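You operate a simulated robot arm through the tools that you are given. There is no shell and no other tool. Be economical: measure what you need, move in short steps, check, and stop when the job is done.

The job below is to be done with a simulated robot arm. You get a single attempt, and the scene is never put back.

## Task
Take the teal battery marked fifty-nine and leave it on the green cassette.
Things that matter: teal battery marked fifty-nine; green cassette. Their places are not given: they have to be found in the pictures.

It is judged by the outcome, as a careful person would: the job done as asked, and still so three seconds after it is handed in. It fails if anything else is knocked over, pushed out of place, dropped, spilled or broken.

## Robot
A 7-joint arm with a two-finger parallel gripper, fixed in place. Base frame: the origin is at the foot of the arm, x ahead of it, y to its left, z up; the work surface is at about z = 0. Units: cm, degrees, N and s.
With the tool pointing down near the work surface it reaches from about 22 to 58 cm from the base axis. Its first joint turns from -66.0 to 66.0 degrees. Payload 2.5 kg.
The TCP is the grasp point between the finger pads, 2.3 cm short of the fingertips. In the tool frame z runs along the fingers and y along their closing line. The gripper opens to 9.4 cm. The fingers are 3.8 cm wide and 1 cm thick; the gripper's body (5.4 by 9.6 cm) begins 3.9 cm behind the TCP.
Orientation is that of the tool frame in the base frame, as [roll, pitch, yaw] about the fixed x, y, z axes, in that order (R = Rz(yaw) Ry(pitch) Rx(roll)). With the fingers straight down and closing along the base's y, the tool's x points along the base's -x, its y along +y and its z along -z.

## Interface
- The arm moves only by the tool play_rows. Its argument "series" is a list of rows, each an object (a shift or turn left out is 0, a gripper value left out holds the last) with "fingers": the finger opening in cm, from 0 to 9.4; "dp": the shift along the base's x, y, z in units of 300 mm (1.0 is 300 mm), a list of three; "dr": the turn, a rotation vector about the base's x, y, z in units of 60 degrees (1.0 is 60 degrees), a list of three. In form: [{"fingers": fingers, "dp": [dx, dy, dz], "dr": [wx, wy, wz]}, ...]. A call has 1 to 10 rows; each row is the pose to reach, as a shift and turn from the pose commanded when the call began. A call with a number of a shift or a turn outside -1 to 1 is refused whole. Each row takes 0.2 s and may step no farther than 5 cm and 8.6 degrees from the row before; otherwise, or with a gripper value out of range, the whole call is refused. Where a pose cannot be reached the arm comes as near as it can. A force on the tool above 40 N (or 10 N above the force at the start of the call, whichever is more), or a blocked arm, ends the call early, and 0.2 s more pass. Each finger travels about 10.8 cm/s and halts on what it meets, pressing with about 39 N; the grip force reading is that of the motor and also rises with nothing between the fingers. The clock runs only during rows and for 0.2 s after the last one: add rows that repeat a pose to give the fingers time. The reply holds the time, the measured pose of the TCP, the force on the tool along the base axes, the opening and the grip force, in the units named above and with some noise, and new pictures: "views" is both (left out), scene, wrist or none.
- Cameras (640 x 400 px; columns grow to the right, rows downward): "scene" is fixed at [8.26, -39.11, 54.94]; the picture's right is [0.99, -0.12, 0.00], its down [-0.06, -0.51, -0.86] and it looks along [0.10, 0.85, -0.52] (base axes); focal length 375 px, centre (320, 200). "wrist" rides on the gripper at [-3.9, 0, -4.4] in the tool frame; the picture's right is [0.00, -1.00, 0.00], its down [0.97, 0.00, -0.24] and it looks along [0.24, 0.00, 0.97] (tool axes); focal length 218 px, centre (320, 200).
- pixel_to_xyz(camera, pixels): for up to 12 pixels [column, row] of the newest picture of that camera ("zoom" is the newest enlarged one), the place [x, y, z] in the base frame of the surface seen there, good to about 0.3 cm. The clock stands still meanwhile.
- inspect(camera, box): a new picture of the part [left, top, right, bottom] of that camera's present view, enlarged. The clock stands still meanwhile.
- sign_off(): hands the job in; it is judged then, once.

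Go step by step. Measure first, check grasps and placings, and put right what went wrong. The budget is 60 turns and 120 pictures, counting those below and the enlarged ones. Unless the task says otherwise, let go and move clear before handing in, and close with one line.

The tools are called after "Request:" as a command line: name --argument value ..., lists and objects as JSON in quotes. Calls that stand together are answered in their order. play_rows: Moves the arm, as the interface text tells. Its arguments: {"type":"object","properties":{"series":{"type":"array"},"views":{"type":"string","enum":["both","scene","wrist","none"]}},"required":["series"]} The other tools are called the same way: pixel_to_xyz (camera, pixels) gives the place of the surface under pixels of a picture; inspect (camera, box) takes an enlarged picture of a part of a camera's view; sign_off () hands the job in.

At the start:

```text
time_s: 0.0
eef_pos: [29.73, 30.06, 24.66]
orientation: [-179.9, 0.0, -180.0]
force: [0.7, 0.1, 0.1]
opening: 9.4
finger_force: 0.1
```

scene: 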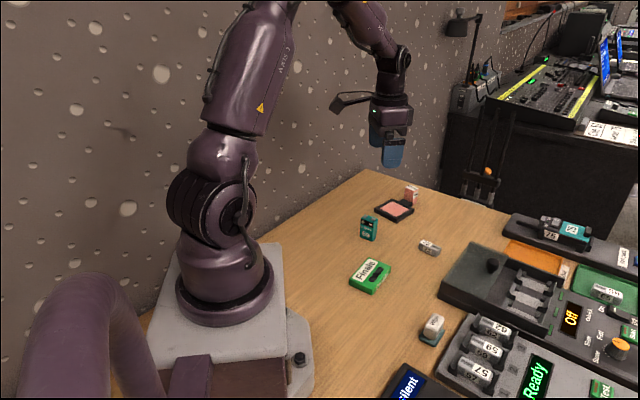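
wrist: 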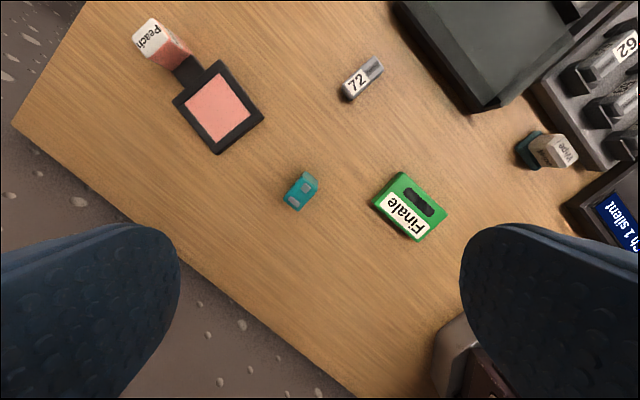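

The scene shows a green cassette at (370,276), batteries on chargers at right, and a teal item near (568,230). I'll enlarge the right side and the small teal object to find the battery marked 59.

Request:
inspect --camera "scene" --box '[480, 200, 640, 300]'

Request:
inspect --camera "scene" --box '[400, 290, 576, 400]'

Request:
inspect --camera "scene" --box '[336, 180, 464, 300]'

```text
4.00 times, centred on (560, 250) of scene
```

zoom: 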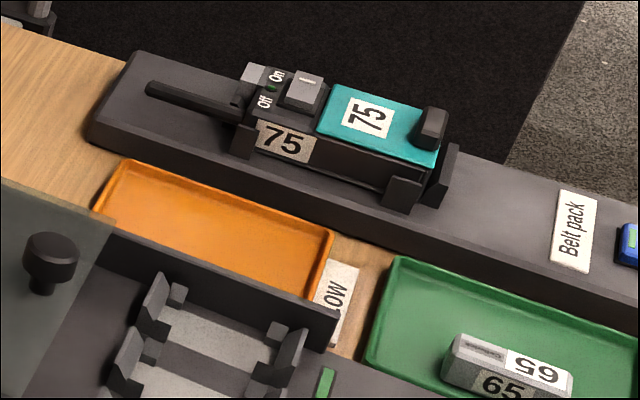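

```text
3.64 times, centred on (488, 345) of scene
```

zoom: 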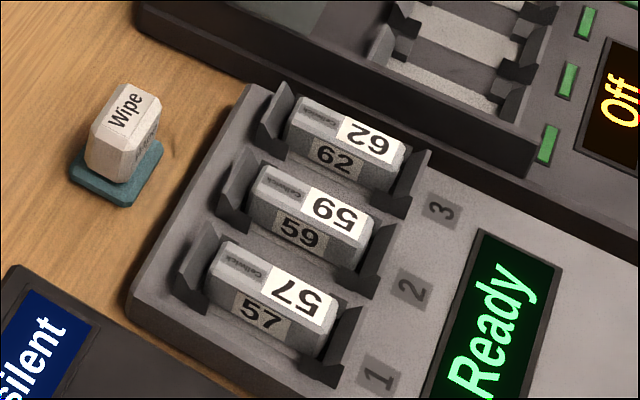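

```text
3.33 times, centred on (400, 240) of scene
```

zoom: 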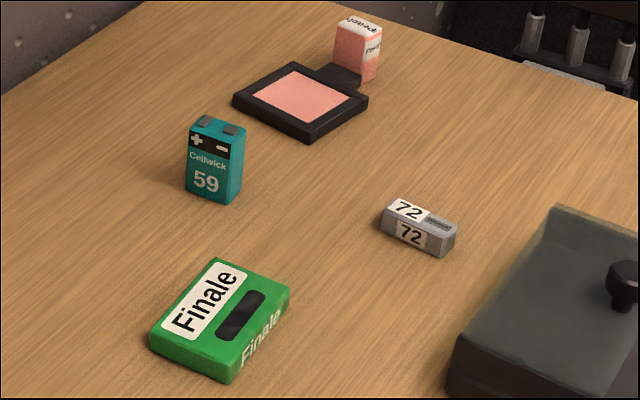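

The standing teal 9V at zoom (215,160) is marked 59, and the green cassette "Finale" lies at zoom (220,320). The 59 on the charger is grey, so it isn't the one. I'll measure both objects.

Request:
pixel_to_xyz --camera "zoom" --pixels '[[192, 118], [244, 128], [228, 138], [190, 132], [186, 190], [229, 202], [215, 260], [289, 285], [230, 360], [152, 332], [220, 315], [230, 382]]'

Request:
inspect --camera "wrist" --box '[240, 140, 480, 290]'

```text
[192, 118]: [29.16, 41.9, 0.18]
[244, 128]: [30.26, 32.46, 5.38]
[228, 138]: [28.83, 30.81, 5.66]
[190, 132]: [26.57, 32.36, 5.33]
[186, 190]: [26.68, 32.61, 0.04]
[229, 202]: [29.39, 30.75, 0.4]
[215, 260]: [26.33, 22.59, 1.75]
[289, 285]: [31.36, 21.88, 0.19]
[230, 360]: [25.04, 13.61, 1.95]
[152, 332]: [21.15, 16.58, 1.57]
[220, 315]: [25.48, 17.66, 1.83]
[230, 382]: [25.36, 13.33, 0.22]
```

```text
2.67 times, centred on (360, 215) of wrist
```

zoom: 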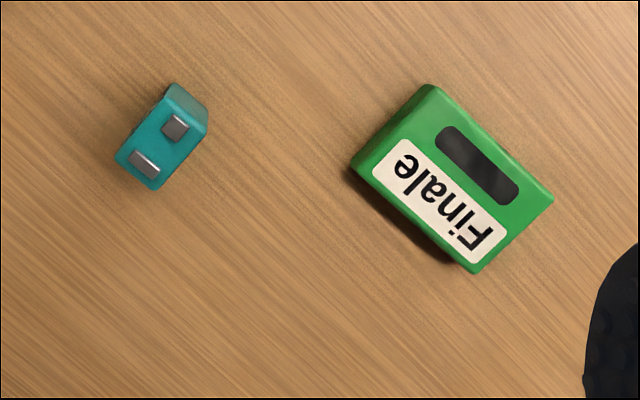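

The wrist zoom shows the battery top at (160,140) and the cassette top at (455,180). I'll measure the top corners of both from here.

Request:
pixel_to_xyz --camera "zoom" --pixels '[[168, 97], [203, 129], [154, 186], [118, 157], [160, 142], [430, 87], [550, 197], [474, 270], [358, 165], [476, 165], [440, 205], [185, 95]]'

```text
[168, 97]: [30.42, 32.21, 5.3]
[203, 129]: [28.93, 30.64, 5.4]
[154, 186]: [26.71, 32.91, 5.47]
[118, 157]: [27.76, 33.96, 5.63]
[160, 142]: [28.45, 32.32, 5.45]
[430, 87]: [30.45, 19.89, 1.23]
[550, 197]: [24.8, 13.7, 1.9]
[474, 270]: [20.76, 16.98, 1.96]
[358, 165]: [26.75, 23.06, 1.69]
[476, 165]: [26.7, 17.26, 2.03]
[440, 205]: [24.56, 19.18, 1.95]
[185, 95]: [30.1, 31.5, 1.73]
```

The battery is centred near (28.4, 32.4) with its top at 5.4 and its short axis at about 47°. The cassette is centred near (25.7, 18.4) with its top at about 1.95 and its long axis at 46°. I'll hover over the battery with the tool turned -43°.

Request:
play_rows --series '[{"fingers": 9.4, "dp": [-0.007, 0.013, -0.07], "dr": [0, 0, -0.12]}, {"dp": [-0.015, 0.026, -0.14], "dr": [0, 0, -0.24]}, {"dp": [-0.022, 0.039, -0.21], "dr": [0, 0, -0.36]}, {"dp": [-0.029, 0.052, -0.28], "dr": [0, 0, -0.48]}, {"dp": [-0.037, 0.065, -0.35], "dr": [0, 0, -0.6]}, {"dp": [-0.044, 0.078, -0.422], "dr": [0, 0, -0.717]}, {"dp": [-0.044, 0.078, -0.422], "dr": [0, 0, -0.717]}]'

```text
time_s: 1.6
eef_pos: [28.45, 32.57, 11.96]
orientation: [180.0, 0.0, 137.0]
force: [-0.4, -1.1, 0.1]
opening: 9.4
finger_force: 0.0
```

scene: 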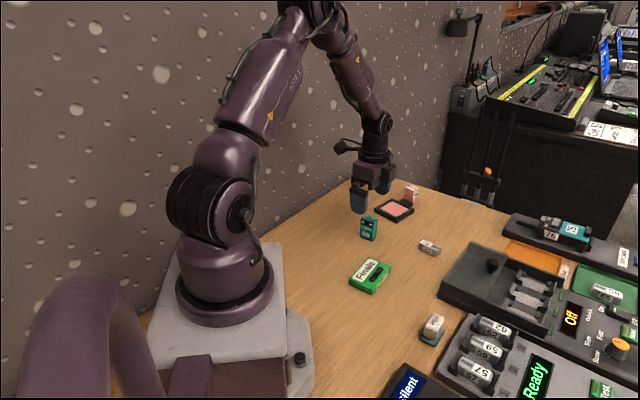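
wrist: 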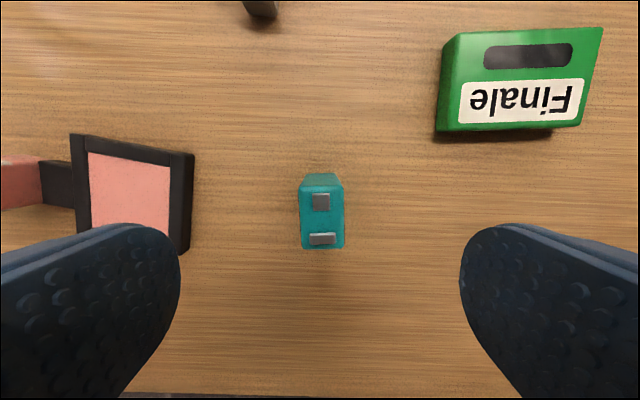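

The battery at (322,217) is square to the fingers, but the left finger is close to the peach compact's edge (185,200). I'll measure the gap before going down with a narrower opening.

Request:
pixel_to_xyz --camera "wrist" --pixels '[[302, 188], [342, 188], [301, 246], [343, 246], [191, 155], [186, 215], [189, 235], [322, 217], [182, 250]]'

```text
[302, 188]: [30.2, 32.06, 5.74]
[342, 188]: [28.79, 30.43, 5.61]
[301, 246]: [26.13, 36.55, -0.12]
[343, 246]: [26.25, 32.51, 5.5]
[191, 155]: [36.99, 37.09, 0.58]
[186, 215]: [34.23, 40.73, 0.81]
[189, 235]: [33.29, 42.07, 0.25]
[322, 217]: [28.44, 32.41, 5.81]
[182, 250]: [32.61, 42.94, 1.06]
```

The compact's edge is about 10 cm from the grasp centre, so it is clear, and the battery is centred under the TCP. I'll descend to z = 3.2 with a 6 cm opening and close.

Request:
play_rows --series '[{"fingers": 6, "dp": [0, -0.002, 0]}, {"dp": [0, -0.004, -0.1]}, {"dp": [0, -0.004, -0.2]}, {"dp": [0, -0.004, -0.26]}, {"dp": [0, -0.004, -0.292]}, {"dp": [0, -0.004, -0.292]}, {"fingers": 1, "dp": [0, -0.004, -0.292]}, {"dp": [0, -0.004, -0.292]}, {"dp": [0, -0.004, -0.292]}]'

```text
time_s: 3.6
eef_pos: [28.34, 32.43, 3.13]
orientation: [-180.0, 0.0, 137.0]
force: [0.1, 0.9, -0.5]
opening: 2.36
finger_force: 38.8
```

scene: 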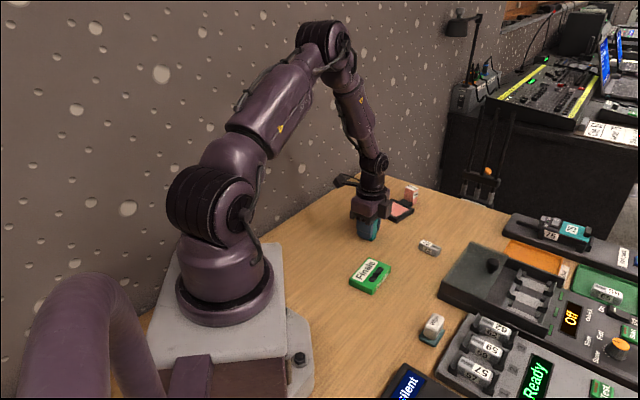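
wrist: 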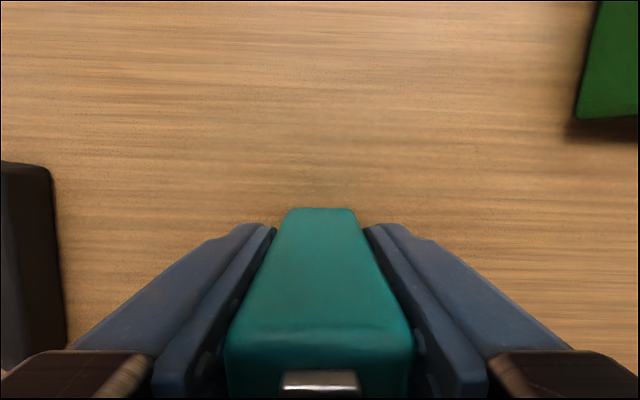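

The battery is held at 2.36 cm opening with 39 N. I'll lift it and carry it over the cassette's centre.

Request:
play_rows --series '[{"dp": [0, 0, 0.08]}, {"dp": [0, 0, 0.17]}, {"dp": [0, 0, 0.26]}, {"dp": [-0.022, -0.117, 0.26]}, {"dp": [-0.044, -0.234, 0.26]}, {"dp": [-0.066, -0.351, 0.26]}, {"dp": [-0.088, -0.467, 0.26]}, {"dp": [-0.088, -0.467, 0.26]}]'

```text
time_s: 5.4
eef_pos: [25.63, 18.38, 11.11]
orientation: [179.9, 0.0, 137.1]
force: [0.8, 0.7, -0.6]
opening: 2.33
finger_force: 39.3
```

scene: 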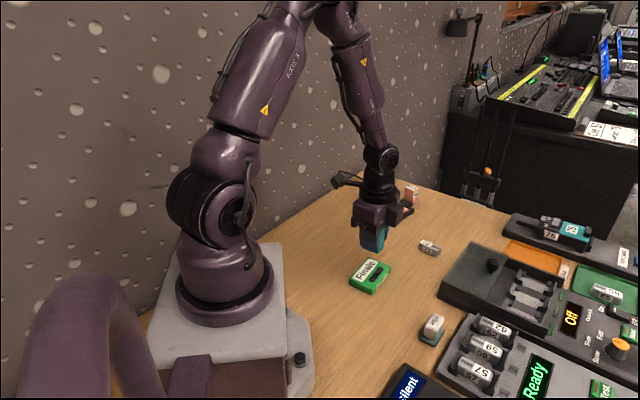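
wrist: 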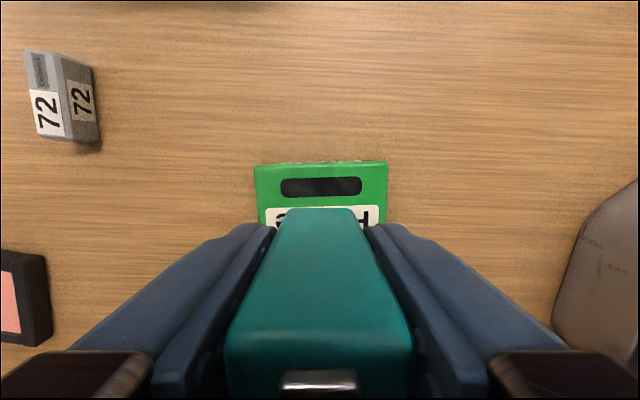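

The cassette lies square under the battery. I'll lower until just above its top and check.

Request:
play_rows --series '[{"dp": [0, 0, -0.08]}, {"dp": [0, 0, -0.15]}, {"dp": [0, 0, -0.187]}, {"dp": [0, 0, -0.187]}]'

Request:
inspect --camera "scene" --box '[320, 220, 416, 310]'

```text
time_s: 6.4
eef_pos: [25.76, 18.57, 5.47]
orientation: [-179.9, 0.1, 137.0]
force: [0.0, -0.5, -0.7]
opening: 2.38
finger_force: 38.6
```

scene: 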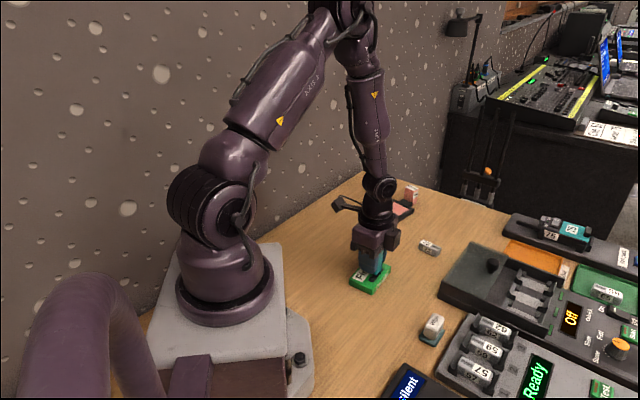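
wrist: 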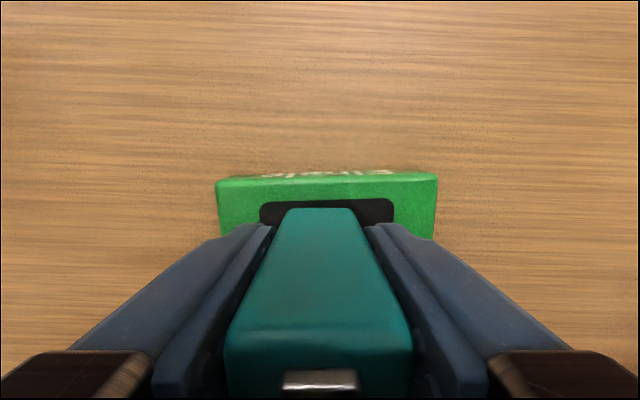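

```text
4.44 times, centred on (368, 265) of scene
```

zoom: 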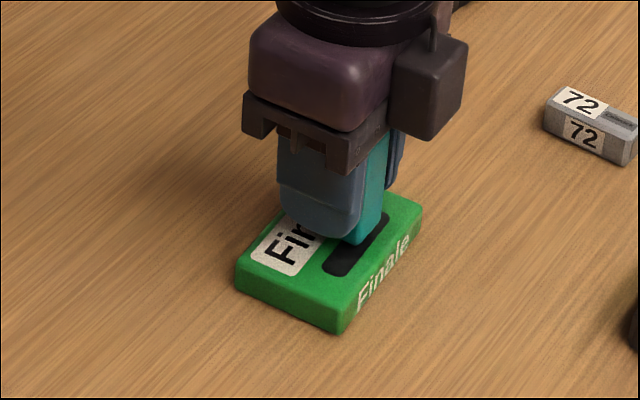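

It's centred, with the bottom about 0.3 cm above the cassette and no contact force yet. I'll ease down in small steps.

Request:
play_rows --series '[{"dp": [0, 0, -0.004]}, {"dp": [0, 0, -0.008]}, {"dp": [0, 0, -0.008]}]' --views "none"

```text
time_s: 7.2
eef_pos: [25.76, 18.33, 5.26]
orientation: [-180.0, 0.0, 137.0]
force: [0.5, -0.4, -1.1]
opening: 2.33
finger_force: 38.5
```

There's still no clear contact at z 5.26. I'll go down a little more.

Request:
play_rows --series '[{"dp": [0, 0, -0.003]}, {"dp": [0, 0, -0.005]}, {"dp": [0, 0, -0.005]}]' --views "none"

```text
time_s: 8.0
eef_pos: [25.88, 18.44, 5.12]
orientation: [-179.9, 0.0, 137.0]
force: [0.6, 0.4, -0.7]
opening: 2.34
finger_force: 38.9
```

Force is still about zero at z 5.12. I'll take one more small step.

Request:
play_rows --series '[{"dp": [0, 0, -0.003]}, {"dp": [0, 0, -0.005]}, {"dp": [0, 0, -0.005]}]' --views "none"

Request:
inspect --camera "scene" --box '[344, 240, 400, 300]'

```text
time_s: 8.8
eef_pos: [25.69, 18.51, 4.88]
orientation: [179.8, 0.0, 137.0]
force: [-3.6, -3.1, 25.9]
opening: 2.31
finger_force: 39.2
```

```text
6.67 times, centred on (372, 270) of scene
```

zoom: 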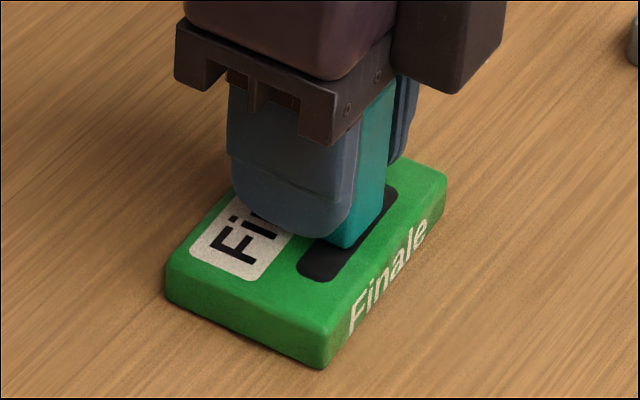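

Contact is firm at 26 N, so I'll back up a hair to take off the pressure. Then I'll open partway and lift clear.

Request:
play_rows --series '[{"dp": [0, 0, 0.002]}, {"dp": [0, 0, 0.003]}, {"fingers": 3.2, "dp": [0, 0, 0.003]}, {"fingers": 5.5, "dp": [0, 0, 0.003]}, {"dp": [0, 0, 0.003]}, {"dp": [0, 0, 0.06]}, {"dp": [0, 0, 0.15]}, {"dp": [0, 0, 0.28]}, {"dp": [0, 0, 0.42]}, {"dp": [0, 0, 0.42]}]'

Request:
inspect --camera "scene" --box '[320, 210, 416, 310]'

```text
time_s: 11.0
eef_pos: [25.69, 18.44, 17.4]
orientation: [-180.0, -0.1, 137.0]
force: [0.0, 0.9, 0.1]
opening: 5.5
finger_force: 0.1
```

scene: 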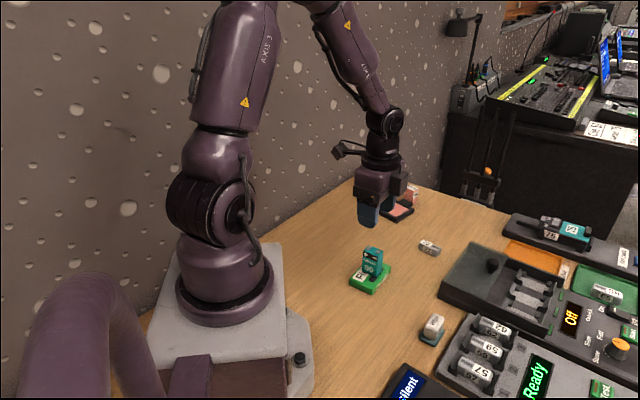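
wrist: 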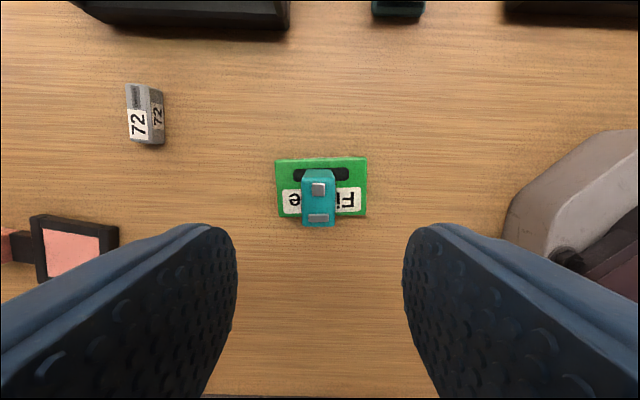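

```text
4.00 times, centred on (368, 260) of scene
```

zoom: 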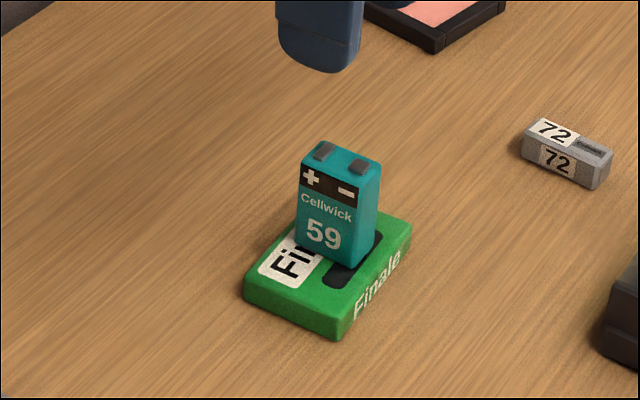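

The teal 59 battery stands upright in the middle of the green cassette at zoom (338,205). The gripper is clear and nothing else has moved, so I'm handing in.

Request:
sign_off

```text
The job is handed in.
```

The teal battery marked 59 is standing upright on the green cassette, and the last pictures before handing in showed nothing else disturbed.
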